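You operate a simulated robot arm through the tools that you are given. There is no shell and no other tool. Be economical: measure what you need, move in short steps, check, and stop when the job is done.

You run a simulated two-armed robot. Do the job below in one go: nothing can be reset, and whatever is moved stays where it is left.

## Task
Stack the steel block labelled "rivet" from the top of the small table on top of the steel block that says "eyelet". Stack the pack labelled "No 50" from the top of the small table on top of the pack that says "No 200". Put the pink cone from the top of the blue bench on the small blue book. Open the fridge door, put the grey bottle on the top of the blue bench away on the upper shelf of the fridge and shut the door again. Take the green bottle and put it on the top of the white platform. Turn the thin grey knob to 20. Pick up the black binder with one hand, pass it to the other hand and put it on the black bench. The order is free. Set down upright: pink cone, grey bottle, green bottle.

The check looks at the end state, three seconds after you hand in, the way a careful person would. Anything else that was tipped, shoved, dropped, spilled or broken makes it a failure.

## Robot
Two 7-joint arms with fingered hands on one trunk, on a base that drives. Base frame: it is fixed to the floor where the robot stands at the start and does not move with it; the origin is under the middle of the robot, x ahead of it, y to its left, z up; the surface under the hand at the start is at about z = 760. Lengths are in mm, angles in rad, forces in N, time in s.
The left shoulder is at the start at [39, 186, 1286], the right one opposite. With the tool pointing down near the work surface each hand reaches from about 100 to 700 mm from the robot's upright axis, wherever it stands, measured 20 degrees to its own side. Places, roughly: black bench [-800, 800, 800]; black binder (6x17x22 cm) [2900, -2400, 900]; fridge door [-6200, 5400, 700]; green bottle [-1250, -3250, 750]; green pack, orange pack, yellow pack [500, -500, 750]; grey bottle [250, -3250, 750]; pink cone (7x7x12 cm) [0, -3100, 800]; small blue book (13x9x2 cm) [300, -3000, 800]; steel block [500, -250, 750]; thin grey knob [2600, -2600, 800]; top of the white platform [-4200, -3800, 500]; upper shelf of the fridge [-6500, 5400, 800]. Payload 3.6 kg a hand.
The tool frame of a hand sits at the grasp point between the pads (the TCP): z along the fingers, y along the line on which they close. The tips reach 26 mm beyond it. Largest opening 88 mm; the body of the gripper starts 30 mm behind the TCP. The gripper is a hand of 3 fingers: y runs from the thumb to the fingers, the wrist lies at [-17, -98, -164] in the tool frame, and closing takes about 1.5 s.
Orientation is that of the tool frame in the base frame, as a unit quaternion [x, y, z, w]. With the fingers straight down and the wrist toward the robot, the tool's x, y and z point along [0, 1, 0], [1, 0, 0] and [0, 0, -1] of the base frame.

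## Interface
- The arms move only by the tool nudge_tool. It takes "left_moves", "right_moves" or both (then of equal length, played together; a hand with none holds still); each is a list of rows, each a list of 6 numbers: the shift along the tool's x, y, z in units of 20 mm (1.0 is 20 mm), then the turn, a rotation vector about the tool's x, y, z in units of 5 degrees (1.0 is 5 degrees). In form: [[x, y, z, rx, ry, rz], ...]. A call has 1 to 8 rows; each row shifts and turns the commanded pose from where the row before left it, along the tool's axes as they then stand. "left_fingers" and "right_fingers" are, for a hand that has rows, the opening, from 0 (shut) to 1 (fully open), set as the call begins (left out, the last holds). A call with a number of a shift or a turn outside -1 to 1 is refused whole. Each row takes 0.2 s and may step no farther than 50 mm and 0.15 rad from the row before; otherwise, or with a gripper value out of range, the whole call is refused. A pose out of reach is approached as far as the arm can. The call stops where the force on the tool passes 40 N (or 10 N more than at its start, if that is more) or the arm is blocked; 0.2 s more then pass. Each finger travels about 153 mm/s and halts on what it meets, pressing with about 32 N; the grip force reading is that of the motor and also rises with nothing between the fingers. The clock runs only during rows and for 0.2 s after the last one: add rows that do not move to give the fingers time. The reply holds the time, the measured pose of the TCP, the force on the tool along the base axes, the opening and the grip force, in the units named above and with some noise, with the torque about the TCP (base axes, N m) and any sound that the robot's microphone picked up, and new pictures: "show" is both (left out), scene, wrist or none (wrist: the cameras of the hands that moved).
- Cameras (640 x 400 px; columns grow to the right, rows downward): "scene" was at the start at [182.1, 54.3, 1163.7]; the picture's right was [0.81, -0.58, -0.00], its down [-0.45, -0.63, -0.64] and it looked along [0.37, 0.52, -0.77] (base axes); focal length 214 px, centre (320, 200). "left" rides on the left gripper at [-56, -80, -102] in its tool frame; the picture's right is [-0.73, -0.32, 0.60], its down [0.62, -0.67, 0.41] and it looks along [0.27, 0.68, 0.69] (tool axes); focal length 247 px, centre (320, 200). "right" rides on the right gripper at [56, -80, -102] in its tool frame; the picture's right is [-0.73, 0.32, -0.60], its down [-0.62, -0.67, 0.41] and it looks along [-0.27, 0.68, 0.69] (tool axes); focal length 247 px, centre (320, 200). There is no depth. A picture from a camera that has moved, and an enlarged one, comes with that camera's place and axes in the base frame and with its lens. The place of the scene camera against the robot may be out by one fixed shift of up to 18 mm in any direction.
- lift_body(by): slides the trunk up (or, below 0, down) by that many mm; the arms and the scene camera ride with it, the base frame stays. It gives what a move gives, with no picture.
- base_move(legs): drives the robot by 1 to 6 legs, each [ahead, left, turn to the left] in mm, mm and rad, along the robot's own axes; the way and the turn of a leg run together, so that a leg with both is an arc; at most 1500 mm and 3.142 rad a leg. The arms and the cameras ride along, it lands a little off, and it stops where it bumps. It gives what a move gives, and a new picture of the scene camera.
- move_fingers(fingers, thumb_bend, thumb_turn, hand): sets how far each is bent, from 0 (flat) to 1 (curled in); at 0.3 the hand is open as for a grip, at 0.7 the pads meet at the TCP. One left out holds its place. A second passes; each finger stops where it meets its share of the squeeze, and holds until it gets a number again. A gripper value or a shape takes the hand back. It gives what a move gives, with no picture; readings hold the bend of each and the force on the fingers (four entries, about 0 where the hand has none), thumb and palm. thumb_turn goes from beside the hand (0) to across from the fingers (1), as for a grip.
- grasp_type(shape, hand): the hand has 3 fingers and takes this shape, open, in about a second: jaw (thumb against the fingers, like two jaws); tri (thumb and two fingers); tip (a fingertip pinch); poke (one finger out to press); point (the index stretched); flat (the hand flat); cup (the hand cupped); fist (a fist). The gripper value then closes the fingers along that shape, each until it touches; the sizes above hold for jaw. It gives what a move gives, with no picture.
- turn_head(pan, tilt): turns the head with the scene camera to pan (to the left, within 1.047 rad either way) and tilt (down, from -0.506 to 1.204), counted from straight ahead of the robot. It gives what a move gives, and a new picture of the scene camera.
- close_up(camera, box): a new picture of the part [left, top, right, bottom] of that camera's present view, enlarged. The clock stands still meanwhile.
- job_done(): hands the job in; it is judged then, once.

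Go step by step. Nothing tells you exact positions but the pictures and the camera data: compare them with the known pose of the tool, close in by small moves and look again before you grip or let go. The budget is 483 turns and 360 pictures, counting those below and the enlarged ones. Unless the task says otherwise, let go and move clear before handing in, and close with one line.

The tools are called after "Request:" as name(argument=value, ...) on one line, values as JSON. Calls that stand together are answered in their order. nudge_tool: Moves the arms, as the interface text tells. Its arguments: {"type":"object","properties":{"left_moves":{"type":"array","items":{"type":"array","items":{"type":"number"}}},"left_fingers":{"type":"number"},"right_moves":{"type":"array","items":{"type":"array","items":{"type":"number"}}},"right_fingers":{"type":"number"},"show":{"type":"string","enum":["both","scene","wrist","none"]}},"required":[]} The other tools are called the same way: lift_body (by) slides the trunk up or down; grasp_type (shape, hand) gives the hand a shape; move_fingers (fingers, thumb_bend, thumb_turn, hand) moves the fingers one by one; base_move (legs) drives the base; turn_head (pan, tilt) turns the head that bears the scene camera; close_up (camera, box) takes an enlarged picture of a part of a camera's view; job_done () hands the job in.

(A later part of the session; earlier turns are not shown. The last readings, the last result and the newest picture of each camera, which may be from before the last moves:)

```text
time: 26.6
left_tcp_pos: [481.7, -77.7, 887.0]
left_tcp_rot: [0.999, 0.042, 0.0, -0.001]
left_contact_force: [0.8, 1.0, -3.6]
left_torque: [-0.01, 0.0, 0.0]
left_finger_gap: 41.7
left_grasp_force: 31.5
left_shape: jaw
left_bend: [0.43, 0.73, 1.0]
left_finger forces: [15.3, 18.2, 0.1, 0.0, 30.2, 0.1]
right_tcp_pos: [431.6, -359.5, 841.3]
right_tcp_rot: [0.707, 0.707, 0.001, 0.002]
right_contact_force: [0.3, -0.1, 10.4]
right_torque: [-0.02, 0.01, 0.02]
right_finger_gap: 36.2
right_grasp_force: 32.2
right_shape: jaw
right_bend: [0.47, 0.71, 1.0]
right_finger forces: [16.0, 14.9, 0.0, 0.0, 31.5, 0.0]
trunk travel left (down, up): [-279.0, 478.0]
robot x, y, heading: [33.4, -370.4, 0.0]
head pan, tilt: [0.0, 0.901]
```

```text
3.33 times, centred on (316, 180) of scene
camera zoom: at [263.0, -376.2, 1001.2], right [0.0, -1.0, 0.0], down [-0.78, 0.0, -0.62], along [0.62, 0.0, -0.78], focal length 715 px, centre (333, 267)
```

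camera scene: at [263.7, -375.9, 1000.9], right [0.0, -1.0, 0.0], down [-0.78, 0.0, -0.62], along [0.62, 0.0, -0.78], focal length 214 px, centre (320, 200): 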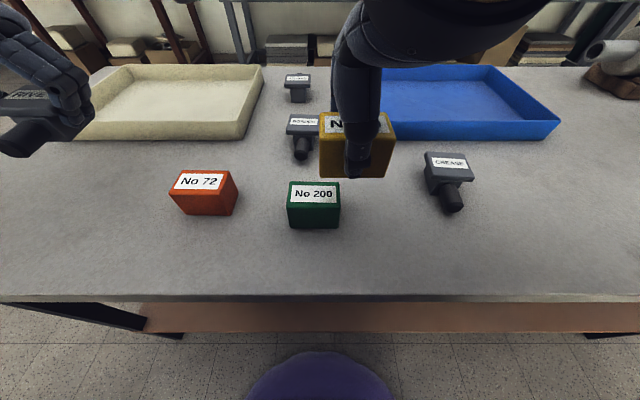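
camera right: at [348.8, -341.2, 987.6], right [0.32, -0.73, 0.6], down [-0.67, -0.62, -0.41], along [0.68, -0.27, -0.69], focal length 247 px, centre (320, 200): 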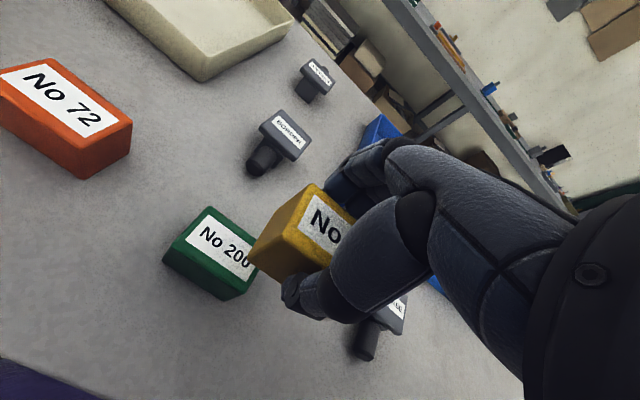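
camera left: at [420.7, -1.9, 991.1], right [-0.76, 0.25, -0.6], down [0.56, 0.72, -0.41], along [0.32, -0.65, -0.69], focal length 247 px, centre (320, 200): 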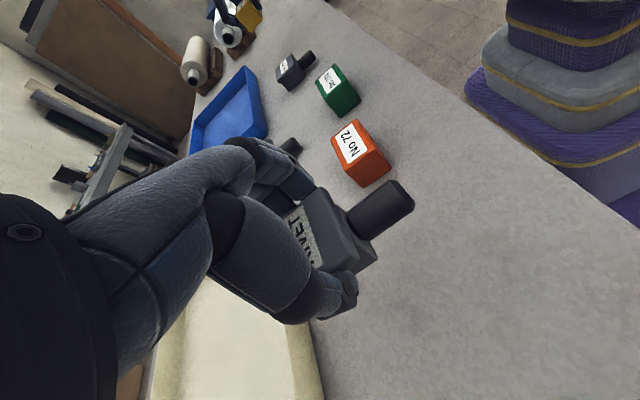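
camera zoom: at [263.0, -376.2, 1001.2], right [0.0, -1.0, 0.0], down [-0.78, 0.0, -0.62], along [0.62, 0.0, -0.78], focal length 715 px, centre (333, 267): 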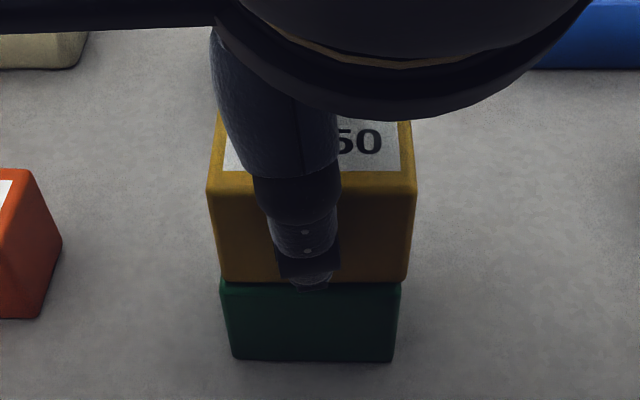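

Contact is made and the stack is aligned. Releasing slowly.

Request:
nudge_tool(right_moves=[[0, 0, 0, 0, 0, 0], [0, 0, 0, 0, 0, 0], [0, 0, 0, 0, 0, 0], [0, 0, 0, 0, 0, 0], [0, 0, 0, 0, 0, 0], [0, 0, 0, 0, 0, 0]], right_fingers=1, show="none")

Request:
close_up(camera="scene", box=[220, 120, 412, 240])

```text
time: 28.0
left_tcp_pos: [483.6, -77.4, 888.3]
left_tcp_rot: [0.999, 0.043, -0.001, -0.001]
left_contact_force: [-0.1, 0.6, -4.3]
left_torque: [0.05, -0.03, 0.02]
left_finger_gap: 41.8
left_grasp_force: 32.0
left_shape: jaw
left_bend: [0.43, 0.73, 1.0]
left_finger forces: [15.3, 18.1, 0.0, 0.1, 30.3, 0.0]
right_tcp_pos: [431.6, -360.2, 839.0]
right_tcp_rot: [0.707, 0.707, -0.001, 0.0]
right_contact_force: [0.0, 0.0, -0.1]
right_torque: [0.0, -0.01, 0.03]
right_finger_gap: 87.7
right_grasp_force: 0.1
right_shape: jaw
right_bend: [0.3, 0.3, 0.98]
right_finger forces: [0.0, 0.0, 0.1, 0.0, 0.0, 0.1]
trunk travel left (down, up): [-279.0, 478.0]
robot x, y, heading: [33.6, -366.9, -0.002]
head pan, tilt: [0.0, 0.901]
```

```text
3.33 times, centred on (316, 180) of scene
camera zoom: at [263.6, -376.1, 1000.9], right [0.0, -1.0, 0.0], down [-0.78, 0.0, -0.62], along [0.62, 0.0, -0.78], focal length 715 px, centre (333, 267)
```

zoom: 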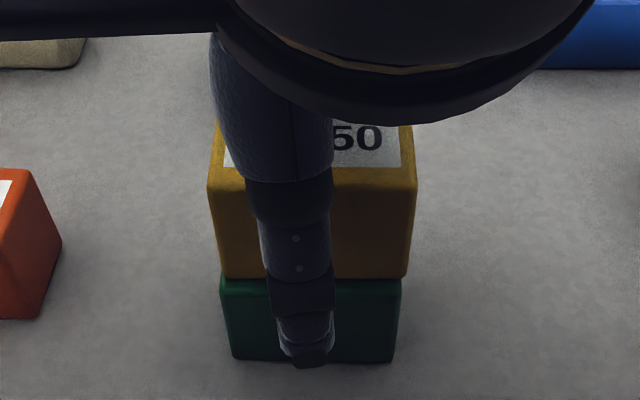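

Request:
nudge_tool(right_moves=[[0, 0, -0.5, 0, 0, 0], [0, 0, -1, 0, 0, 0], [0, 0, -1, 0, 0, 0], [0, 0, -1, 0, 0, 0], [0, 0, -1, 0, 0, 0], [0, 0, -1, 0, 0, 0], [0, 0, -1, 0, 0, 0], [0, 0, -1, 0, 0, 0]], show="none")

Request:
nudge_tool(right_moves=[[-1, -0.2, 0, 0, 0, 0], [-1, -0.2, 0, 0, 0, 0], [-1, -0.2, 0, 0, 0, 0], [-1, -0.2, 0, 0, 0, 0], [-1, -0.2, 0, 0, 0, 0], [-1, -0.2, 0, 0, 0, 0], [-1, -0.2, 0, 0, 0, 0], [-1, -0.2, 0, 0, 0, 0]], show="none")

Request:
nudge_tool(right_moves=[[-1, -0.2, 0, 0, 0, 0], [-1, -0.2, 0, 0, 0, 0], [-1, -0.2, 0, 0, 0, 0], [-1, -0.2, 0, 0, 0, 0], [-1, -0.2, 0, 0, 0, 0], [-1, -0.2, 0, 0, 0, 0], [-1, -0.2, 0, 0, 0, 0], [-1, -0.2, 0, 0, 0, 0]], show="scene")

Request:
close_up(camera="left", box=[160, 100, 480, 300])

```text
time: 29.8
left_tcp_pos: [482.5, -77.4, 887.6]
left_tcp_rot: [0.999, 0.043, -0.001, -0.001]
left_contact_force: [0.7, 0.4, -4.1]
left_torque: [0.02, -0.01, -0.01]
left_finger_gap: 41.3
left_grasp_force: 31.6
left_shape: jaw
left_bend: [0.43, 0.73, 1.0]
left_finger forces: [15.2, 18.2, 0.0, 0.0, 30.2, 0.1]
right_tcp_pos: [430.5, -360.6, 989.3]
right_tcp_rot: [0.707, 0.707, -0.002, 0.0]
right_contact_force: [-0.1, -1.0, -0.7]
right_torque: [-0.05, 0.02, -0.01]
right_finger_gap: 87.8
right_grasp_force: 0.2
right_shape: jaw
right_bend: [0.3, 0.3, 0.98]
right_finger forces: [0.0, 0.0, 0.0, 0.0, 0.1, 0.0]
trunk travel left (down, up): [-279.0, 478.0]
robot x, y, heading: [33.1, -373.7, -0.004]
head pan, tilt: [0.0, 0.901]
```

```text
time: 31.6
left_tcp_pos: [482.5, -78.2, 888.5]
left_tcp_rot: [0.999, 0.043, -0.001, -0.001]
left_contact_force: [0.3, 0.3, -4.4]
left_torque: [0.0, 0.01, 0.02]
left_finger_gap: 41.8
left_grasp_force: 31.9
left_shape: jaw
left_bend: [0.43, 0.73, 1.0]
left_finger forces: [15.3, 18.2, 0.0, 0.0, 30.1, 0.0]
right_tcp_pos: [425.4, -507.4, 992.2]
right_tcp_rot: [0.707, 0.707, -0.001, -0.001]
right_contact_force: [-0.4, -0.2, 0.1]
right_torque: [0.03, -0.02, -0.02]
right_finger_gap: 87.9
right_grasp_force: 0.1
right_shape: jaw
right_bend: [0.3, 0.3, 0.98]
right_finger forces: [0.0, 0.0, 0.0, 0.0, 0.0, 0.0]
right hand out of reach, approached as far as the arm can: row 6, 7, 8
trunk travel left (down, up): [-279.0, 478.0]
robot x, y, heading: [29.9, -367.2, 0.0]
head pan, tilt: [0.0, 0.901]
```

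```text
time: 33.4
left_tcp_pos: [481.9, -77.0, 887.8]
left_tcp_rot: [0.999, 0.044, -0.001, -0.001]
left_contact_force: [-0.8, -0.4, -4.4]
left_torque: [0.02, -0.01, 0.01]
left_finger_gap: 41.3
left_grasp_force: 31.4
left_shape: jaw
left_bend: [0.43, 0.73, 1.0]
left_finger forces: [15.4, 18.0, 0.1, 0.0, 30.1, 0.0]
right_tcp_pos: [440.2, -659.0, 996.7]
right_tcp_rot: [0.707, 0.708, 0.0, 0.0]
right_contact_force: [1.0, 0.1, 0.3]
right_torque: [0.02, -0.01, 0.01]
right_finger_gap: 87.8
right_grasp_force: 0.0
right_shape: jaw
right_bend: [0.3, 0.3, 0.98]
right_finger forces: [0.0, 0.0, 0.0, 0.0, 0.0, 0.0]
right hand out of reach, approached as far as the arm can: row 1, 2, 3, 4, 5, 6
trunk travel left (down, up): [-279.0, 478.0]
robot x, y, heading: [28.7, -366.8, -0.003]
head pan, tilt: [0.0, 0.901]
camera scene: at [263.4, -376.2, 1001.0], right [0.0, -1.0, 0.0], down [-0.78, 0.0, -0.62], along [0.62, 0.0, -0.78], focal length 214 px, centre (320, 200)
```

scene: 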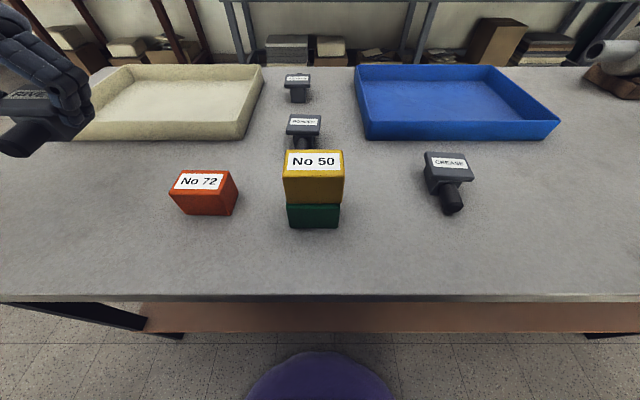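

```text
2.00 times, centred on (320, 200) of left
camera zoom: at [420.4, -2.1, 991.1], right [-0.76, 0.25, -0.6], down [0.56, 0.72, -0.41], along [0.32, -0.65, -0.69], focal length 494 px, centre (320, 200)
```

zoom: 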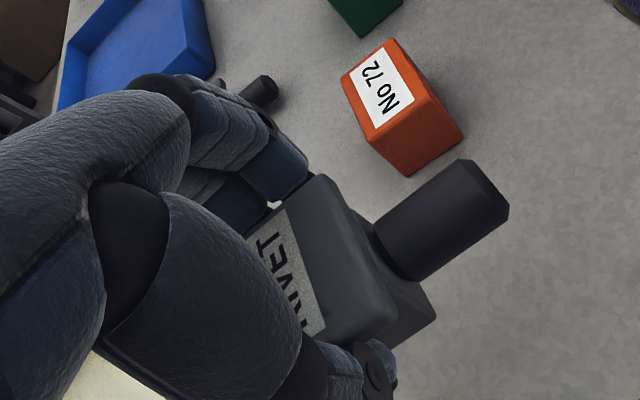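

No 50 now sits on No 200. Next I'll carry rivet toward the eyelet, turning the wrist back toward the robot to gain reach.

Request:
nudge_tool(left_moves=[[0.605, 0.655, -0.12, 0, 0, -1], [0.546, 0.706, -0.12, 0, 0, -1], [0.482, 0.751, -0.12, 0, 0, -1], [0.415, 0.79, -0.12, 0, 0, -1], [0.344, 0.823, -0.12, 0, 0, -1], [0.272, 0.85, -0.12, 0, 0, -1], [0.196, 0.87, -0.12, 0, 0, -1], [0.12, 0.884, -0.12, 0, 0, -1]], show="none")

Request:
nudge_tool(left_moves=[[0.042, 0.891, 0, 0, 0, -1], [-0.035, 0.891, 0, 0, 0, -1], [-0.112, 0.885, 0, 0, 0, -1], [-0.19, 0.872, 0, 0, 0, -1], [-0.264, 0.852, 0, 0, 0, -1], [-0.338, 0.826, 0, 0, 0, -1], [-0.409, 0.793, 0, 0, 0, -1], [-0.476, 0.754, 0, 0, 0, -1]], show="none")

Request:
nudge_tool(left_moves=[[-0.54, 0.71, 0, 0, 0, -1], [0, 0, 0, 0, 0, 0]], show="both")

```text
time: 35.2
left_tcp_pos: [588.3, -174.1, 908.9]
left_tcp_rot: [0.924, 0.383, 0.0, 0.001]
left_contact_force: [-0.4, 0.6, -4.3]
left_torque: [0.01, 0.0, -0.01]
left_finger_gap: 41.7
left_grasp_force: 31.8
left_shape: jaw
left_bend: [0.43, 0.73, 1.0]
left_finger forces: [15.7, 18.2, 0.1, 0.1, 30.0, 0.0]
right_tcp_pos: [440.8, -657.4, 997.5]
right_tcp_rot: [0.707, 0.707, -0.001, 0.0]
right_contact_force: [-0.4, 0.9, 0.7]
right_torque: [-0.03, 0.01, -0.01]
right_finger_gap: 87.9
right_grasp_force: 0.1
right_shape: jaw
right_bend: [0.3, 0.3, 0.98]
right_finger forces: [0.1, 0.1, 0.1, 0.1, 0.0, 0.1]
trunk travel left (down, up): [-279.0, 478.0]
robot x, y, heading: [31.3, -371.8, -0.0]
head pan, tilt: [0.0, 0.901]
```

```text
time: 37.0
left_tcp_pos: [694.3, -269.5, 907.3]
left_tcp_rot: [0.737, 0.676, -0.001, -0.001]
left_contact_force: [1.0, 0.1, -3.7]
left_torque: [0.0, 0.03, -0.02]
left_finger_gap: 41.5
left_grasp_force: 31.9
left_shape: jaw
left_bend: [0.43, 0.73, 1.0]
left_finger forces: [15.8, 18.3, 0.1, 0.0, 29.9, 0.0]
right_tcp_pos: [440.4, -658.1, 997.0]
right_tcp_rot: [0.707, 0.707, -0.002, -0.001]
right_contact_force: [0.0, -0.3, 0.7]
right_torque: [0.05, 0.03, 0.01]
right_finger_gap: 87.8
right_grasp_force: 0.0
right_shape: jaw
right_bend: [0.3, 0.3, 0.98]
right_finger forces: [0.0, 0.1, 0.0, 0.1, 0.0, 0.0]
trunk travel left (down, up): [-279.0, 478.0]
robot x, y, heading: [30.3, -366.7, 0.001]
head pan, tilt: [0.0, 0.901]
```

```text
time: 37.6
left_tcp_pos: [706.8, -279.9, 908.5]
left_tcp_rot: [0.707, 0.707, 0.0, -0.001]
left_contact_force: [-0.1, 0.2, -2.9]
left_torque: [0.03, 0.0, 0.01]
left_finger_gap: 41.6
left_grasp_force: 32.3
left_shape: jaw
left_bend: [0.43, 0.73, 1.0]
left_finger forces: [15.9, 18.1, 0.0, 0.1, 30.1, 0.0]
right_tcp_pos: [440.3, -657.1, 996.1]
right_tcp_rot: [0.708, 0.707, -0.002, -0.001]
right_contact_force: [0.0, 0.3, -0.6]
right_torque: [-0.01, 0.0, -0.02]
right_finger_gap: 87.8
right_grasp_force: 0.1
right_shape: jaw
right_bend: [0.3, 0.3, 0.98]
right_finger forces: [0.0, 0.0, 0.0, 0.1, 0.1, 0.0]
trunk travel left (down, up): [-279.0, 478.0]
robot x, y, heading: [27.8, -368.0, 0.001]
head pan, tilt: [0.0, 0.901]
camera scene: at [263.7, -376.0, 1000.9], right [0.0, -1.0, 0.0], down [-0.78, 0.0, -0.62], along [0.62, 0.0, -0.78], focal length 214 px, centre (320, 200)
camera left: at [627.6, -336.6, 1011.0], right [-0.32, -0.73, -0.6], down [-0.67, 0.62, -0.41], along [0.67, 0.27, -0.69], focal length 247 px, centre (320, 200)
```

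scene: 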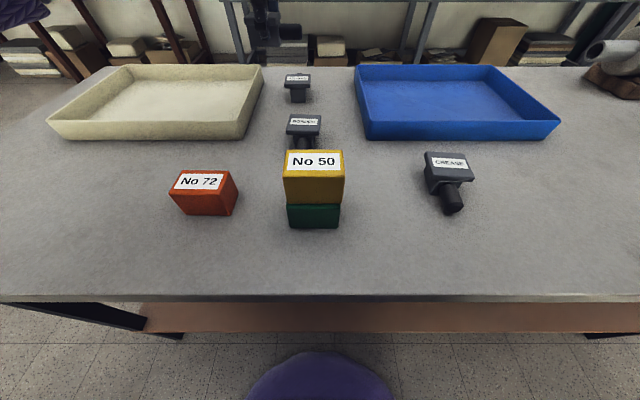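
left: 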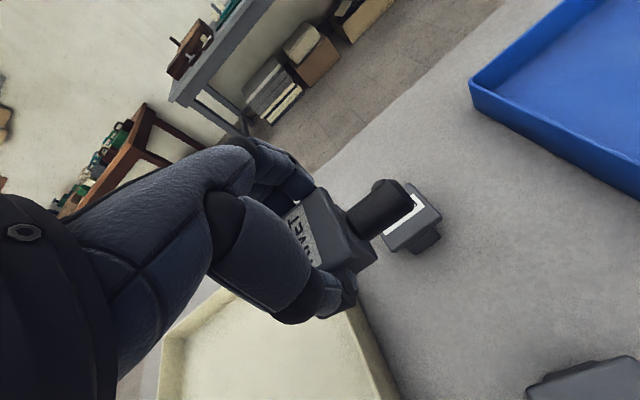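

Request:
close_up(camera="left", box=[280, 150, 480, 275])

Request:
close_up(camera="scene", box=[240, 10, 368, 90])

```text
3.20 times, centred on (380, 212) of left
camera zoom: at [627.6, -336.6, 1011.0], right [-0.32, -0.73, -0.6], down [-0.67, 0.62, -0.41], along [0.67, 0.27, -0.69], focal length 790 px, centre (128, 160)
```

zoom: 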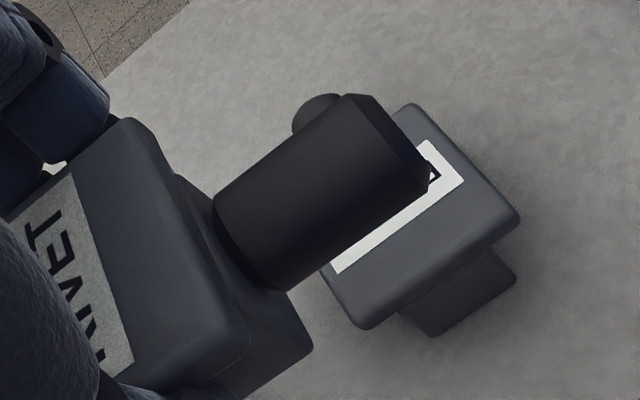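

```text
5.00 times, centred on (304, 50) of scene
camera zoom: at [263.7, -376.0, 1000.9], right [0.0, -1.0, 0.0], down [-0.78, 0.0, -0.62], along [0.62, 0.0, -0.78], focal length 1072 px, centre (400, 950)
```

zoom: 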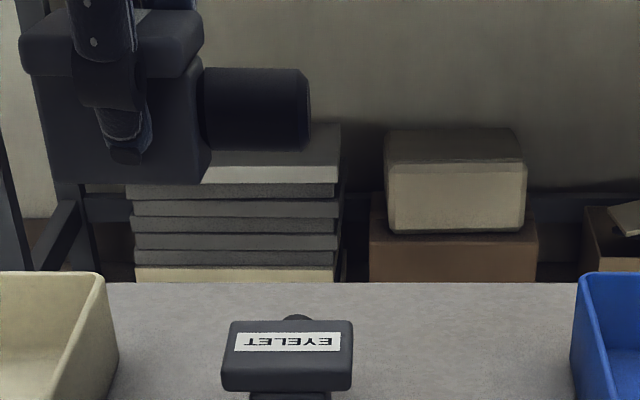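

The eyelet plate works out at about (753,-318), top z≈798. I'll move over it and lower partway.

Request:
nudge_tool(left_moves=[[-0.63, 0.77, 0, 0, 0, 0], [-0.63, 0.77, 0, 0, 0, 0], [-0.63, 0.77, 0, 0, 0, 0], [0, 0, 0.7, 0, 0, 0], [0, 0, 0.7, 0, 0, 0], [0, 0, 0.7, 0, 0, 0], [0, 0, 0, 0, 0, 0]], show="none")

Request:
close_up(camera="left", box=[280, 150, 480, 275])

Request:
close_up(camera="scene", box=[240, 30, 368, 110])

```text
time: 39.2
left_tcp_pos: [753.1, -318.5, 864.5]
left_tcp_rot: [0.707, 0.707, -0.001, -0.001]
left_contact_force: [-0.6, -0.2, -4.1]
left_torque: [-0.01, -0.01, 0.02]
left_finger_gap: 41.3
left_grasp_force: 31.9
left_shape: jaw
left_bend: [0.43, 0.74, 1.0]
left_finger forces: [16.0, 18.1, 0.0, 0.0, 29.8, 0.0]
right_tcp_pos: [440.6, -657.9, 997.1]
right_tcp_rot: [0.707, 0.707, -0.002, -0.001]
right_contact_force: [-0.3, 0.0, 0.7]
right_torque: [0.0, 0.02, 0.02]
right_finger_gap: 87.8
right_grasp_force: 0.0
right_shape: jaw
right_bend: [0.3, 0.3, 0.98]
right_finger forces: [0.0, 0.1, 0.0, 0.0, 0.0, 0.0]
trunk travel left (down, up): [-279.0, 478.0]
robot x, y, heading: [29.1, -366.8, -0.002]
head pan, tilt: [0.0, 0.901]
```

```text
3.20 times, centred on (380, 212) of left
camera zoom: at [673.2, -374.8, 967.6], right [-0.32, -0.73, -0.6], down [-0.67, 0.62, -0.41], along [0.67, 0.27, -0.69], focal length 790 px, centre (128, 160)
```

zoom: 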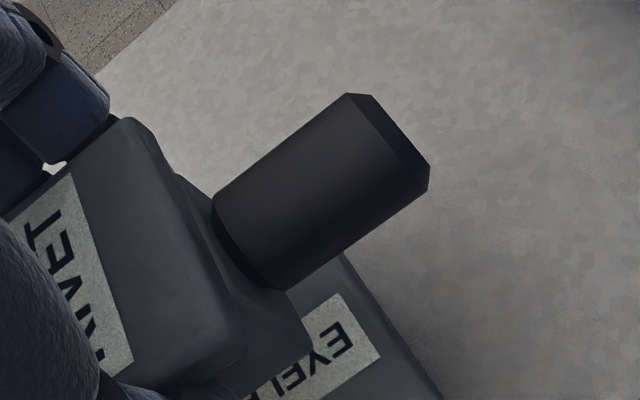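

```text
5.00 times, centred on (304, 70) of scene
camera zoom: at [263.7, -376.3, 1000.9], right [0.0, -1.0, 0.0], down [-0.78, 0.0, -0.62], along [0.62, 0.0, -0.78], focal length 1072 px, centre (400, 850)
```

zoom: 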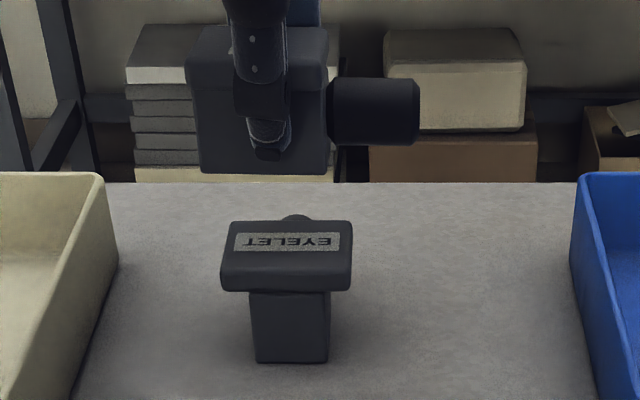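

Alignment is good apart from a 3 mm correction. Lowering to contact.

Request:
nudge_tool(left_moves=[[-0.15, -0.04, 0.3, 0, 0, 0], [0, 0, 0.4, 0, 0, 0], [0, 0, 0.4, 0, 0, 0], [0, 0, 0.2, 0, 0, 0], [0, 0, 0.1, 0, 0, 0], [0, 0, 0, 0, 0, 0]], show="none")

Request:
close_up(camera="scene", box=[240, 30, 368, 110])

```text
time: 40.6
left_tcp_pos: [751.7, -321.5, 838.6]
left_tcp_rot: [0.707, 0.707, -0.001, -0.001]
left_contact_force: [0.1, -0.8, -4.7]
left_torque: [-0.02, -0.04, 0.01]
left_finger_gap: 41.3
left_grasp_force: 31.8
left_shape: jaw
left_bend: [0.43, 0.74, 1.0]
left_finger forces: [16.0, 18.0, 0.0, 0.0, 29.7, 0.0]
right_tcp_pos: [440.8, -657.7, 996.4]
right_tcp_rot: [0.707, 0.707, 0.0, -0.001]
right_contact_force: [0.8, -0.2, -0.6]
right_torque: [0.01, 0.01, 0.02]
right_finger_gap: 87.9
right_grasp_force: 0.0
right_shape: jaw
right_bend: [0.3, 0.3, 0.98]
right_finger forces: [0.0, 0.1, 0.1, 0.0, 0.0, 0.1]
trunk travel left (down, up): [-279.0, 478.0]
robot x, y, heading: [32.5, -372.2, 0.003]
head pan, tilt: [0.0, 0.901]
```

```text
5.00 times, centred on (304, 70) of scene
camera zoom: at [263.8, -376.3, 1000.9], right [0.0, -1.0, 0.0], down [-0.78, 0.0, -0.62], along [0.62, 0.0, -0.78], focal length 1072 px, centre (400, 850)
```

zoom: 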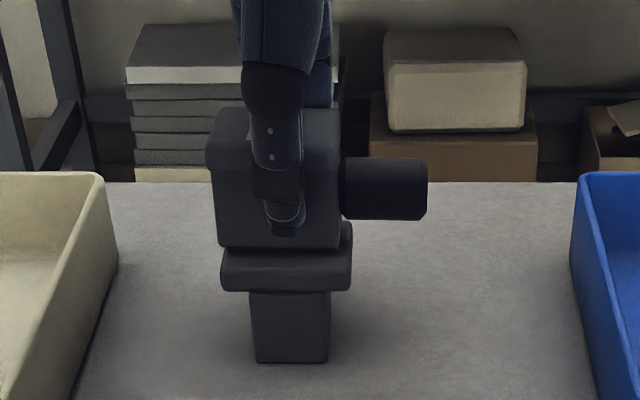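

Request:
nudge_tool(left_moves=[[0, 0, 0.1, 0, 0, 0], [0, 0, 0.1, 0, 0, 0], [0, 0, 0, 0, 0, 0]], show="none")

```text
time: 41.4
left_tcp_pos: [752.9, -322.2, 835.5]
left_tcp_rot: [0.708, 0.706, 0.001, 0.001]
left_contact_force: [0.0, 0.7, 6.0]
left_torque: [0.02, -0.15, 0.0]
left_finger_gap: 41.3
left_grasp_force: 32.3
left_shape: jaw
left_bend: [0.43, 0.74, 1.0]
left_finger forces: [15.6, 18.3, 0.0, 0.0, 29.7, 0.1]
right_tcp_pos: [439.5, -658.1, 996.6]
right_tcp_rot: [0.707, 0.707, -0.001, 0.0]
right_contact_force: [-0.4, -0.3, -0.7]
right_torque: [-0.03, 0.01, 0.02]
right_finger_gap: 87.8
right_grasp_force: 0.1
right_shape: jaw
right_bend: [0.3, 0.3, 0.98]
right_finger forces: [0.0, 0.0, 0.0, 0.1, 0.1, 0.1]
trunk travel left (down, up): [-279.0, 478.0]
robot x, y, heading: [26.1, -366.8, 0.005]
head pan, tilt: [0.0, 0.901]
```

Contact (10 N change). Checking alignment from the wrist before releasing.

Request:
close_up(camera="left", box=[240, 150, 480, 300])

Request:
close_up(camera="scene", box=[240, 30, 368, 110])

```text
2.67 times, centred on (360, 225) of left
camera zoom: at [672.8, -378.4, 938.3], right [-0.32, -0.73, -0.6], down [-0.66, 0.62, -0.41], along [0.68, 0.27, -0.69], focal length 659 px, centre (213, 133)
```

zoom: 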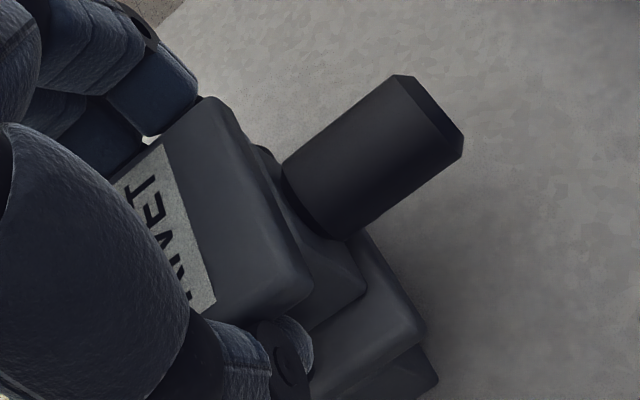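

```text
5.00 times, centred on (304, 70) of scene
camera zoom: at [263.0, -376.3, 1001.2], right [0.0, -1.0, 0.0], down [-0.78, 0.0, -0.62], along [0.62, 0.0, -0.78], focal length 1072 px, centre (400, 850)
```

zoom: 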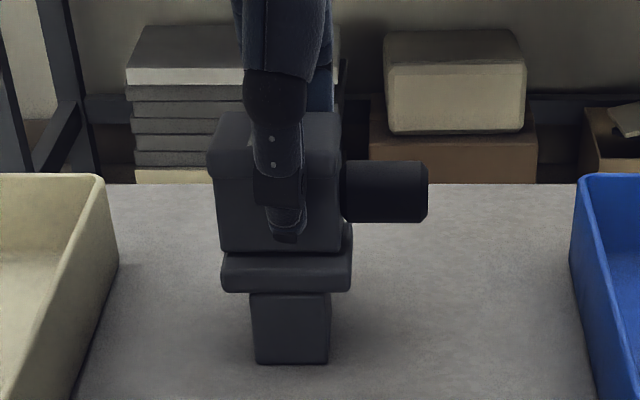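

The grip apparently lifted the block a little, so the eyelet's top is nearer z 809, and its centre is about 6 mm closer to the robot. I'll lift slightly, correct, and recheck.

Request:
nudge_tool(left_moves=[[0, 0, -0.3, 0, 0, 0], [0, -0.3, 0, 0, 0, 0], [0, 0, 0, 0, 0, 0]], show="none")

Request:
close_up(camera="left", box=[300, 180, 460, 280])

Request:
close_up(camera="scene", box=[264, 40, 344, 90])

```text
time: 42.2
left_tcp_pos: [744.6, -322.2, 837.9]
left_tcp_rot: [0.707, 0.707, -0.001, -0.001]
left_contact_force: [-0.2, 0.2, -5.2]
left_torque: [0.02, 0.01, -0.01]
left_finger_gap: 41.3
left_grasp_force: 31.7
left_shape: jaw
left_bend: [0.43, 0.74, 1.0]
left_finger forces: [16.8, 18.9, 0.1, 0.0, 31.0, 0.1]
right_tcp_pos: [440.4, -658.1, 997.1]
right_tcp_rot: [0.707, 0.707, 0.0, -0.002]
right_contact_force: [-0.1, -0.1, -0.3]
right_torque: [0.04, -0.03, 0.0]
right_finger_gap: 87.6
right_grasp_force: 0.0
right_shape: jaw
right_bend: [0.3, 0.3, 0.98]
right_finger forces: [0.0, 0.0, 0.0, 0.0, 0.1, 0.1]
trunk travel left (down, up): [-279.0, 478.0]
robot x, y, heading: [30.8, -367.9, -0.002]
head pan, tilt: [0.0, 0.901]
```

```text
4.00 times, centred on (380, 230) of left
camera zoom: at [666.7, -377.5, 941.4], right [-0.32, -0.73, -0.6], down [-0.67, 0.62, -0.41], along [0.67, 0.27, -0.69], focal length 988 px, centre (80, 80)
```

zoom: 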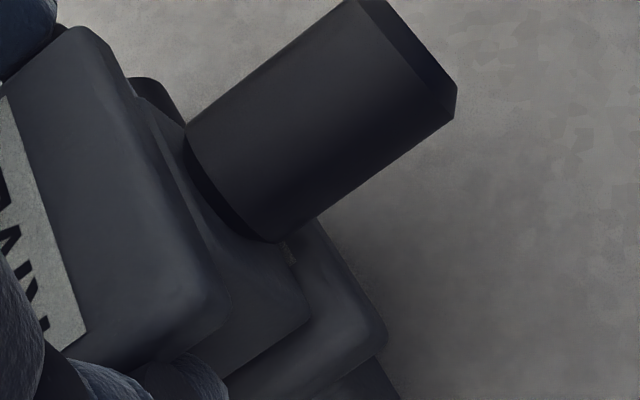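

```text
8.00 times, centred on (304, 65) of scene
camera zoom: at [263.8, -376.3, 1000.8], right [0.0, -1.0, 0.0], down [-0.78, 0.0, -0.62], along [0.62, 0.0, -0.78], focal length 1716 px, centre (448, 1280)
```

zoom: 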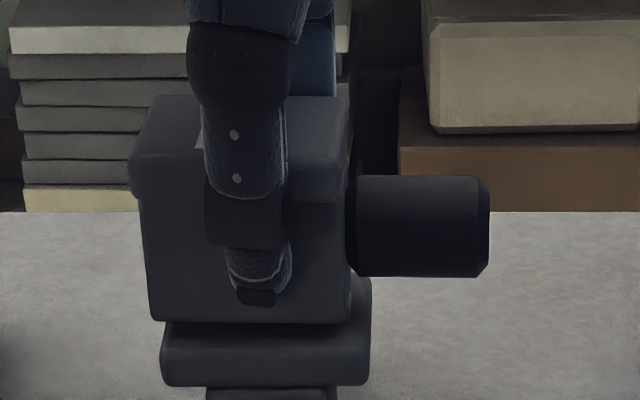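

Request:
nudge_tool(left_moves=[[-0.13, -0.12, 0, 0, 0, 0], [0, 0, 0.1, 0, 0, 0], [0, 0, 0.1, 0, 0, 0], [0, 0, 0, 0, 0, 0]], show="none")

Request:
nudge_tool(left_moves=[[0, 0, 0.07, 0, 0, 0], [0, 0, 0, 0, 0, 0]], show="none")

Request:
close_up(camera="scene", box=[264, 40, 344, 90])

```text
time: 43.2
left_tcp_pos: [743.7, -324.9, 836.3]
left_tcp_rot: [0.708, 0.706, -0.001, 0.0]
left_contact_force: [0.8, 0.4, -2.4]
left_torque: [0.04, -0.06, 0.01]
left_finger_gap: 41.3
left_grasp_force: 31.3
left_shape: jaw
left_bend: [0.43, 0.74, 1.0]
left_finger forces: [16.4, 19.0, 0.0, 0.0, 30.7, 0.0]
right_tcp_pos: [440.2, -658.3, 997.8]
right_tcp_rot: [0.707, 0.707, 0.0, -0.002]
right_contact_force: [0.1, 0.4, 0.3]
right_torque: [-0.02, 0.01, 0.01]
right_finger_gap: 87.8
right_grasp_force: 0.1
right_shape: jaw
right_bend: [0.3, 0.3, 0.98]
right_finger forces: [0.0, 0.1, 0.0, 0.0, 0.0, 0.1]
trunk travel left (down, up): [-279.0, 478.0]
robot x, y, heading: [32.5, -367.8, 0.0]
head pan, tilt: [0.0, 0.901]
```

```text
time: 43.8
left_tcp_pos: [743.7, -324.9, 835.3]
left_tcp_rot: [0.708, 0.706, 0.0, 0.001]
left_contact_force: [-0.6, 0.8, 3.2]
left_torque: [-0.02, -0.08, 0.02]
left_finger_gap: 41.2
left_grasp_force: 32.4
left_shape: jaw
left_bend: [0.43, 0.74, 1.0]
left_finger forces: [15.7, 18.1, 0.0, 0.1, 29.6, 0.1]
right_tcp_pos: [440.0, -657.1, 997.9]
right_tcp_rot: [0.708, 0.707, -0.001, 0.0]
right_contact_force: [-0.4, 0.2, -0.1]
right_torque: [0.02, 0.01, 0.0]
right_finger_gap: 87.6
right_grasp_force: 0.2
right_shape: jaw
right_bend: [0.3, 0.3, 0.98]
right_finger forces: [0.1, 0.0, 0.1, 0.0, 0.1, 0.0]
trunk travel left (down, up): [-279.0, 478.0]
robot x, y, heading: [31.1, -367.5, 0.002]
head pan, tilt: [0.0, 0.901]
```

```text
8.00 times, centred on (304, 65) of scene
camera zoom: at [263.1, -376.3, 1001.1], right [0.0, -1.0, 0.0], down [-0.78, 0.0, -0.62], along [0.62, 0.0, -0.78], focal length 1716 px, centre (448, 1280)
```

zoom: 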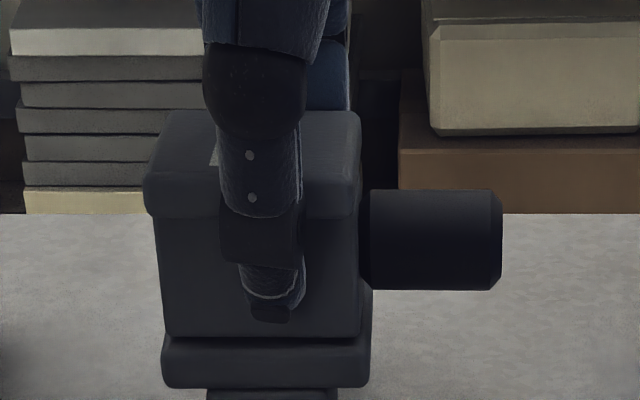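

Request:
nudge_tool(left_moves=[[0, 0, 0, 0, 0, 0], [0, 0, 0, 0, 0, 0], [0, 0, 0, 0, 0, 0]], left_fingers=0.6, show="none")

Request:
nudge_tool(left_moves=[[0, 0, 0, 0, 0, 0], [0, 0, 0, 0, 0, 0], [0, 0, 0, 0, 0, 0], [0, 0, 0, 0, 0, 0]], left_fingers=1, show="none")

Request:
close_up(camera="scene", box=[240, 30, 368, 110])

Request:
close_up(camera="left", box=[200, 130, 520, 330])

```text
time: 44.6
left_tcp_pos: [743.5, -324.6, 834.5]
left_tcp_rot: [0.707, 0.707, 0.0, 0.0]
left_contact_force: [0.0, 0.2, -0.1]
left_torque: [0.01, -0.01, 0.01]
left_finger_gap: 52.2
left_grasp_force: 0.0
left_shape: jaw
left_bend: [0.39, 0.63, 1.0]
left_finger forces: [0.0, 0.1, 0.0, 0.0, 0.1, 0.0]
right_tcp_pos: [440.2, -658.1, 997.5]
right_tcp_rot: [0.708, 0.707, -0.002, -0.002]
right_contact_force: [0.1, 0.0, -0.2]
right_torque: [0.03, 0.0, 0.0]
right_finger_gap: 87.7
right_grasp_force: 0.2
right_shape: jaw
right_bend: [0.3, 0.3, 0.98]
right_finger forces: [0.0, 0.0, 0.0, 0.0, 0.0, 0.0]
trunk travel left (down, up): [-279.0, 478.0]
robot x, y, heading: [31.5, -367.9, -0.003]
head pan, tilt: [0.0, 0.901]
```

```text
time: 45.6
left_tcp_pos: [743.6, -324.3, 833.9]
left_tcp_rot: [0.707, 0.707, 0.0, 0.0]
left_contact_force: [-0.1, 0.4, -0.2]
left_torque: [0.0, -0.04, 0.0]
left_finger_gap: 87.9
left_grasp_force: 0.1
left_shape: jaw
left_bend: [0.3, 0.3, 0.98]
left_finger forces: [0.0, 0.1, 0.1, 0.1, 0.0, 0.0]
right_tcp_pos: [440.4, -658.7, 997.1]
right_tcp_rot: [0.707, 0.707, -0.001, -0.002]
right_contact_force: [-0.1, 0.3, 0.6]
right_torque: [0.01, -0.02, -0.01]
right_finger_gap: 88.1
right_grasp_force: 0.0
right_shape: jaw
right_bend: [0.3, 0.3, 0.98]
right_finger forces: [0.1, 0.1, 0.0, 0.0, 0.1, 0.0]
trunk travel left (down, up): [-279.0, 478.0]
robot x, y, heading: [29.8, -368.8, -0.003]
head pan, tilt: [0.0, 0.901]
```

```text
5.00 times, centred on (304, 70) of scene
camera zoom: at [263.4, -376.3, 1001.0], right [0.0, -1.0, 0.0], down [-0.78, 0.0, -0.62], along [0.62, 0.0, -0.78], focal length 1072 px, centre (400, 850)
```

zoom: 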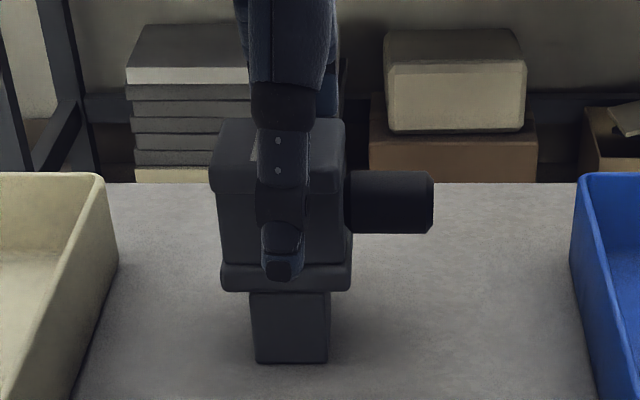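

```text
2.00 times, centred on (360, 230) of left
camera zoom: at [664.7, -380.4, 937.2], right [-0.32, -0.73, -0.6], down [-0.66, 0.62, -0.41], along [0.68, 0.27, -0.69], focal length 494 px, centre (240, 140)
```

zoom: 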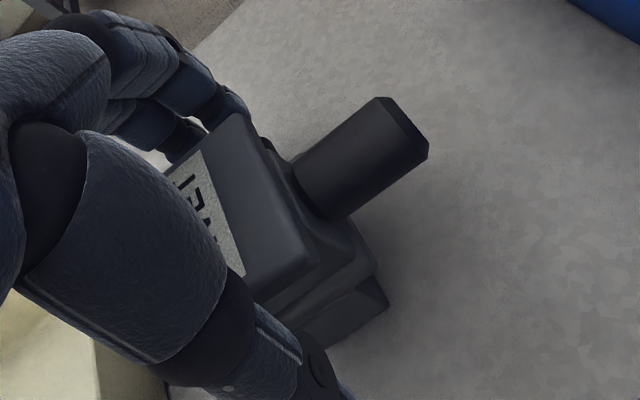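

Released and sitting flat. Backing the left hand up and away.

Request:
nudge_tool(left_moves=[[0, 0, -0.5, 0, 0, 0], [0, 0, -0.8, 0, 0, 0], [0, 0, -1, 0, 0, 0], [0, 0, -1, 0, 0, 0], [0, 0, -1, 0, 0, 0], [0, -0.5, -1, 0, 0, 0], [0, -1, -0.5, 0, 0, 0], [0, -1, 0, 0, 0, 0]], show="none")

Request:
nudge_tool(left_moves=[[0.5, -1, -0.3, 0, 0, 0], [0.5, -1, -0.3, 0, 0, 0], [0.5, -1, -0.3, 0, 0, 0], [0.5, -1, -0.3, 0, 0, 0], [0.5, -1, -0.3, 0, 0, 0], [0.5, -1, -0.3, 0, 0, 0], [0.5, -1, -0.3, 0, 0, 0], [0.5, -1, -0.3, 0, 0, 0]], show="scene")

Request:
close_up(camera="scene", box=[240, 50, 400, 150])

```text
time: 47.4
left_tcp_pos: [692.8, -324.4, 952.1]
left_tcp_rot: [0.708, 0.707, 0.0, 0.0]
left_contact_force: [0.3, -0.5, 0.3]
left_torque: [0.03, 0.03, 0.02]
left_finger_gap: 87.2
left_grasp_force: 0.0
left_shape: jaw
left_bend: [0.3, 0.3, 0.98]
left_finger forces: [0.0, 0.0, 0.0, 0.0, 0.1, 0.0]
right_tcp_pos: [439.5, -658.1, 997.1]
right_tcp_rot: [0.707, 0.707, -0.001, -0.002]
right_contact_force: [-0.3, -0.8, 0.3]
right_torque: [0.0, 0.0, -0.01]
right_finger_gap: 87.7
right_grasp_force: 0.1
right_shape: jaw
right_bend: [0.3, 0.3, 0.98]
right_finger forces: [0.0, 0.0, 0.0, 0.0, 0.0, 0.1]
trunk travel left (down, up): [-279.0, 478.0]
robot x, y, heading: [29.3, -366.0, 0.002]
head pan, tilt: [0.0, 0.901]
```

```text
time: 49.2
left_tcp_pos: [547.9, -224.3, 996.6]
left_tcp_rot: [0.697, 0.717, 0.023, -0.004]
left_contact_force: [-0.6, -0.6, 0.1]
left_torque: [-0.03, -0.01, 0.0]
left_finger_gap: 87.7
left_grasp_force: 0.0
left_shape: jaw
left_bend: [0.3, 0.3, 0.98]
left_finger forces: [0.0, 0.1, 0.1, 0.0, 0.1, 0.0]
left hand out of reach, approached as far as the arm can: row 8
right_tcp_pos: [441.5, -656.9, 997.4]
right_tcp_rot: [0.707, 0.707, -0.001, -0.002]
right_contact_force: [0.0, -0.5, -0.2]
right_torque: [0.0, 0.02, 0.04]
right_finger_gap: 87.7
right_grasp_force: 0.1
right_shape: jaw
right_bend: [0.3, 0.3, 0.98]
right_finger forces: [0.1, 0.0, 0.0, 0.0, 0.1, 0.0]
trunk travel left (down, up): [-279.0, 478.0]
robot x, y, heading: [31.0, -369.4, -0.004]
head pan, tilt: [0.0, 0.901]
camera scene: at [263.5, -376.0, 1000.9], right [0.0, -1.0, 0.0], down [-0.78, 0.0, -0.62], along [0.62, 0.0, -0.78], focal length 214 px, centre (320, 200)
```

scene: 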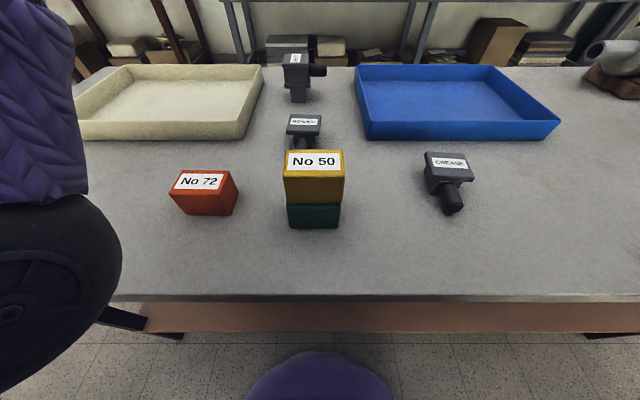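

```text
4.00 times, centred on (320, 100) of scene
camera zoom: at [263.5, -376.0, 1000.9], right [0.0, -1.0, 0.0], down [-0.78, 0.0, -0.62], along [0.62, 0.0, -0.78], focal length 858 px, centre (320, 600)
```

zoom: 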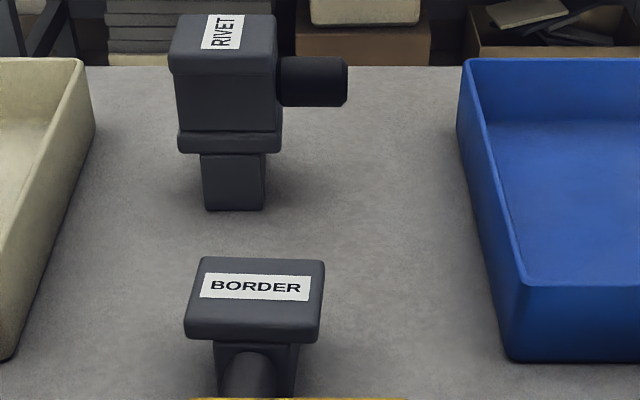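

Both stacks look good. Now I'll raise the trunk, back off, and turn right to look toward the blue bench.

Request:
lift_body(by=150)

Request:
base_move(legs=[[-350, 0, 0], [0, 0, -1.57]])

Request:
turn_head(pan=0, tilt=0.35)

Request:
turn_head(pan=0.9, tilt=0.35)

Request:
turn_head(pan=-0.9, tilt=0.35)

```text
time: 51.0
left_tcp_pos: [547.7, -230.2, 1148.8]
left_tcp_rot: [0.699, 0.715, 0.019, -0.002]
left_contact_force: [-0.6, 0.1, 0.9]
left_torque: [-0.02, 0.0, 0.05]
left_finger_gap: 87.8
left_grasp_force: 0.0
left_shape: jaw
left_bend: [0.3, 0.3, 0.98]
left_finger forces: [0.1, 0.0, 0.0, 0.0, 0.0, 0.0]
right_tcp_pos: [439.1, -657.5, 1146.8]
right_tcp_rot: [0.708, 0.707, -0.001, 0.0]
right_contact_force: [0.3, -1.2, 0.4]
right_torque: [0.01, -0.01, 0.0]
right_finger_gap: 87.6
right_grasp_force: 0.0
right_shape: jaw
right_bend: [0.3, 0.3, 0.98]
right_finger forces: [0.0, 0.1, 0.0, 0.1, 0.0, 0.1]
trunk travel left (down, up): [-429.0, 328.0]
robot x, y, heading: [28.5, -364.3, 0.005]
head pan, tilt: [0.0, 0.901]
```

```text
time: 57.1
left_tcp_pos: [-187.0, -885.7, 1143.8]
left_tcp_rot: [1.0, -0.001, 0.016, 0.009]
left_contact_force: [0.0, -0.1, 0.0]
left_torque: [0.0, -0.02, 0.02]
left_finger_gap: 87.7
left_grasp_force: 0.1
left_shape: jaw
left_bend: [0.3, 0.3, 0.98]
left_finger forces: [0.0, 0.1, 0.0, 0.1, 0.1, 0.0]
right_tcp_pos: [-613.7, -767.0, 1146.4]
right_tcp_rot: [1.0, -0.014, 0.001, 0.0]
right_contact_force: [0.4, -0.3, -0.2]
right_torque: [0.0, 0.02, 0.04]
right_finger_gap: 87.9
right_grasp_force: 0.0
right_shape: jaw
right_bend: [0.3, 0.3, 0.98]
right_finger forces: [0.1, 0.1, 0.0, 0.0, 0.0, 0.0]
trunk travel left (down, up): [-429.0, 328.0]
robot x, y, heading: [-313.4, -365.9, -1.601]
head pan, tilt: [0.0, 0.901]
camera scene: at [-322.5, -591.4, 1162.0], right [-1.0, 0.03, 0.0], down [0.02, 0.78, -0.62], along [-0.02, -0.62, -0.78], focal length 214 px, centre (320, 200)
```

scene: 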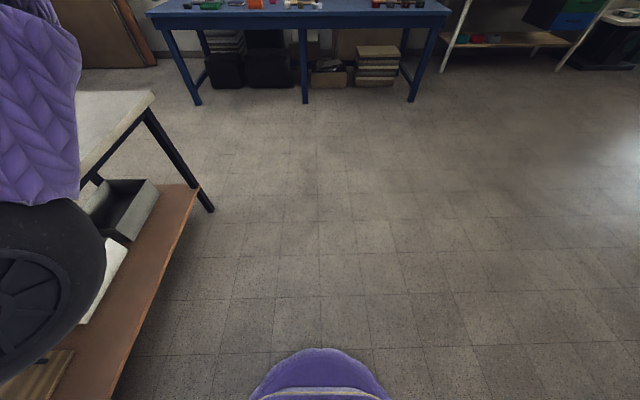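

```text
time: 58.1
left_tcp_pos: [-185.2, -886.6, 1144.8]
left_tcp_rot: [1.0, 0.0, 0.019, 0.009]
left_contact_force: [0.7, 0.4, -0.2]
left_torque: [0.01, -0.01, 0.04]
left_finger_gap: 87.6
left_grasp_force: 0.1
left_shape: jaw
left_bend: [0.3, 0.3, 0.98]
left_finger forces: [0.0, 0.0, 0.1, 0.0, 0.1, 0.0]
right_tcp_pos: [-613.0, -767.7, 1147.6]
right_tcp_rot: [1.0, -0.014, 0.0, 0.0]
right_contact_force: [0.1, -0.3, -0.8]
right_torque: [0.03, 0.0, -0.01]
right_finger_gap: 87.5
right_grasp_force: 0.1
right_shape: jaw
right_bend: [0.3, 0.3, 0.98]
right_finger forces: [0.0, 0.1, 0.0, 0.1, 0.0, 0.0]
trunk travel left (down, up): [-429.0, 328.0]
robot x, y, heading: [-312.5, -367.6, -1.594]
head pan, tilt: [0.0, 0.351]
camera scene: at [-322.9, -609.1, 1209.5], right [-1.0, 0.03, 0.0], down [0.01, 0.34, -0.94], along [-0.03, -0.94, -0.34], focal length 214 px, centre (320, 200)
```

scene: 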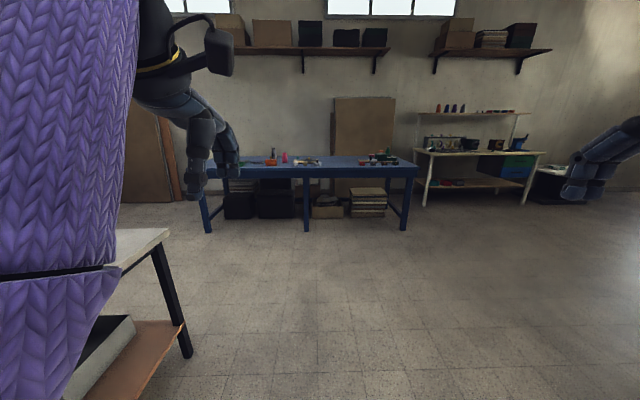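

```text
time: 59.3
left_tcp_pos: [-184.2, -887.0, 1143.1]
left_tcp_rot: [1.0, 0.0, 0.019, 0.009]
left_contact_force: [-0.2, 0.7, -0.3]
left_torque: [0.02, 0.0, 0.04]
left_finger_gap: 87.9
left_grasp_force: 0.1
left_shape: jaw
left_bend: [0.3, 0.3, 0.98]
left_finger forces: [0.0, 0.0, 0.1, 0.0, 0.1, 0.0]
right_tcp_pos: [-612.5, -768.0, 1146.8]
right_tcp_rot: [1.0, -0.014, 0.0, 0.0]
right_contact_force: [0.9, 0.8, 0.2]
right_torque: [0.02, 0.0, 0.07]
right_finger_gap: 87.5
right_grasp_force: 0.1
right_shape: jaw
right_bend: [0.3, 0.3, 0.98]
right_finger forces: [0.0, 0.0, 0.1, 0.0, 0.0, 0.0]
trunk travel left (down, up): [-429.0, 328.0]
robot x, y, heading: [-311.3, -367.1, -1.601]
head pan, tilt: [0.901, 0.351]
camera scene: at [-249.1, -575.9, 1209.5], right [-0.64, -0.77, 0.0], down [-0.26, 0.22, -0.94], along [0.72, -0.6, -0.34], focal length 214 px, centre (320, 200)
```

scene: 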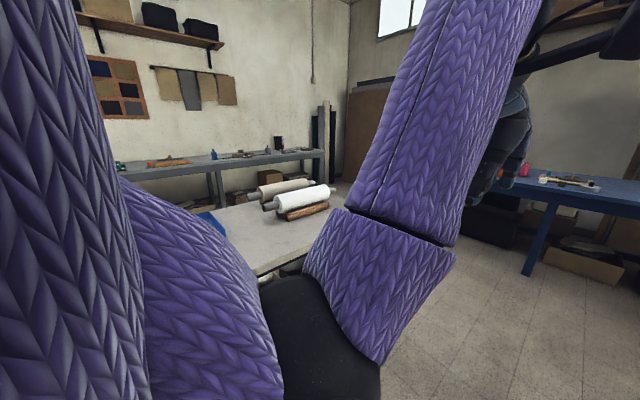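

```text
time: 61.1
left_tcp_pos: [-184.3, -885.6, 1143.9]
left_tcp_rot: [1.0, 0.001, 0.02, 0.009]
left_contact_force: [0.4, 0.4, -0.1]
left_torque: [-0.02, 0.0, -0.02]
left_finger_gap: 87.9
left_grasp_force: 0.0
left_shape: jaw
left_bend: [0.3, 0.3, 0.98]
left_finger forces: [0.1, 0.1, 0.0, 0.0, 0.1, 0.1]
right_tcp_pos: [-613.9, -767.6, 1146.0]
right_tcp_rot: [1.0, -0.013, 0.001, 0.0]
right_contact_force: [0.6, -0.3, 0.2]
right_torque: [-0.01, -0.03, 0.01]
right_finger_gap: 87.7
right_grasp_force: 0.1
right_shape: jaw
right_bend: [0.3, 0.3, 0.98]
right_finger forces: [0.0, 0.1, 0.0, 0.0, 0.0, 0.0]
trunk travel left (down, up): [-429.0, 328.0]
robot x, y, heading: [-312.8, -363.7, -1.602]
head pan, tilt: [-0.901, 0.351]
camera scene: at [-394.9, -571.9, 1209.5], right [-0.6, 0.8, 0.0], down [0.28, 0.21, -0.94], along [-0.75, -0.56, -0.34], focal length 214 px, centre (320, 200)
```

scene: 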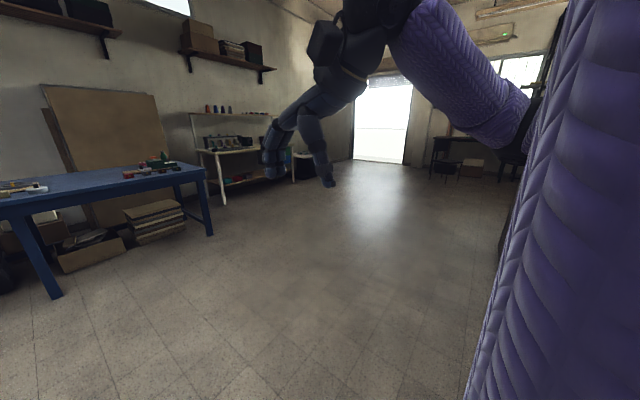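

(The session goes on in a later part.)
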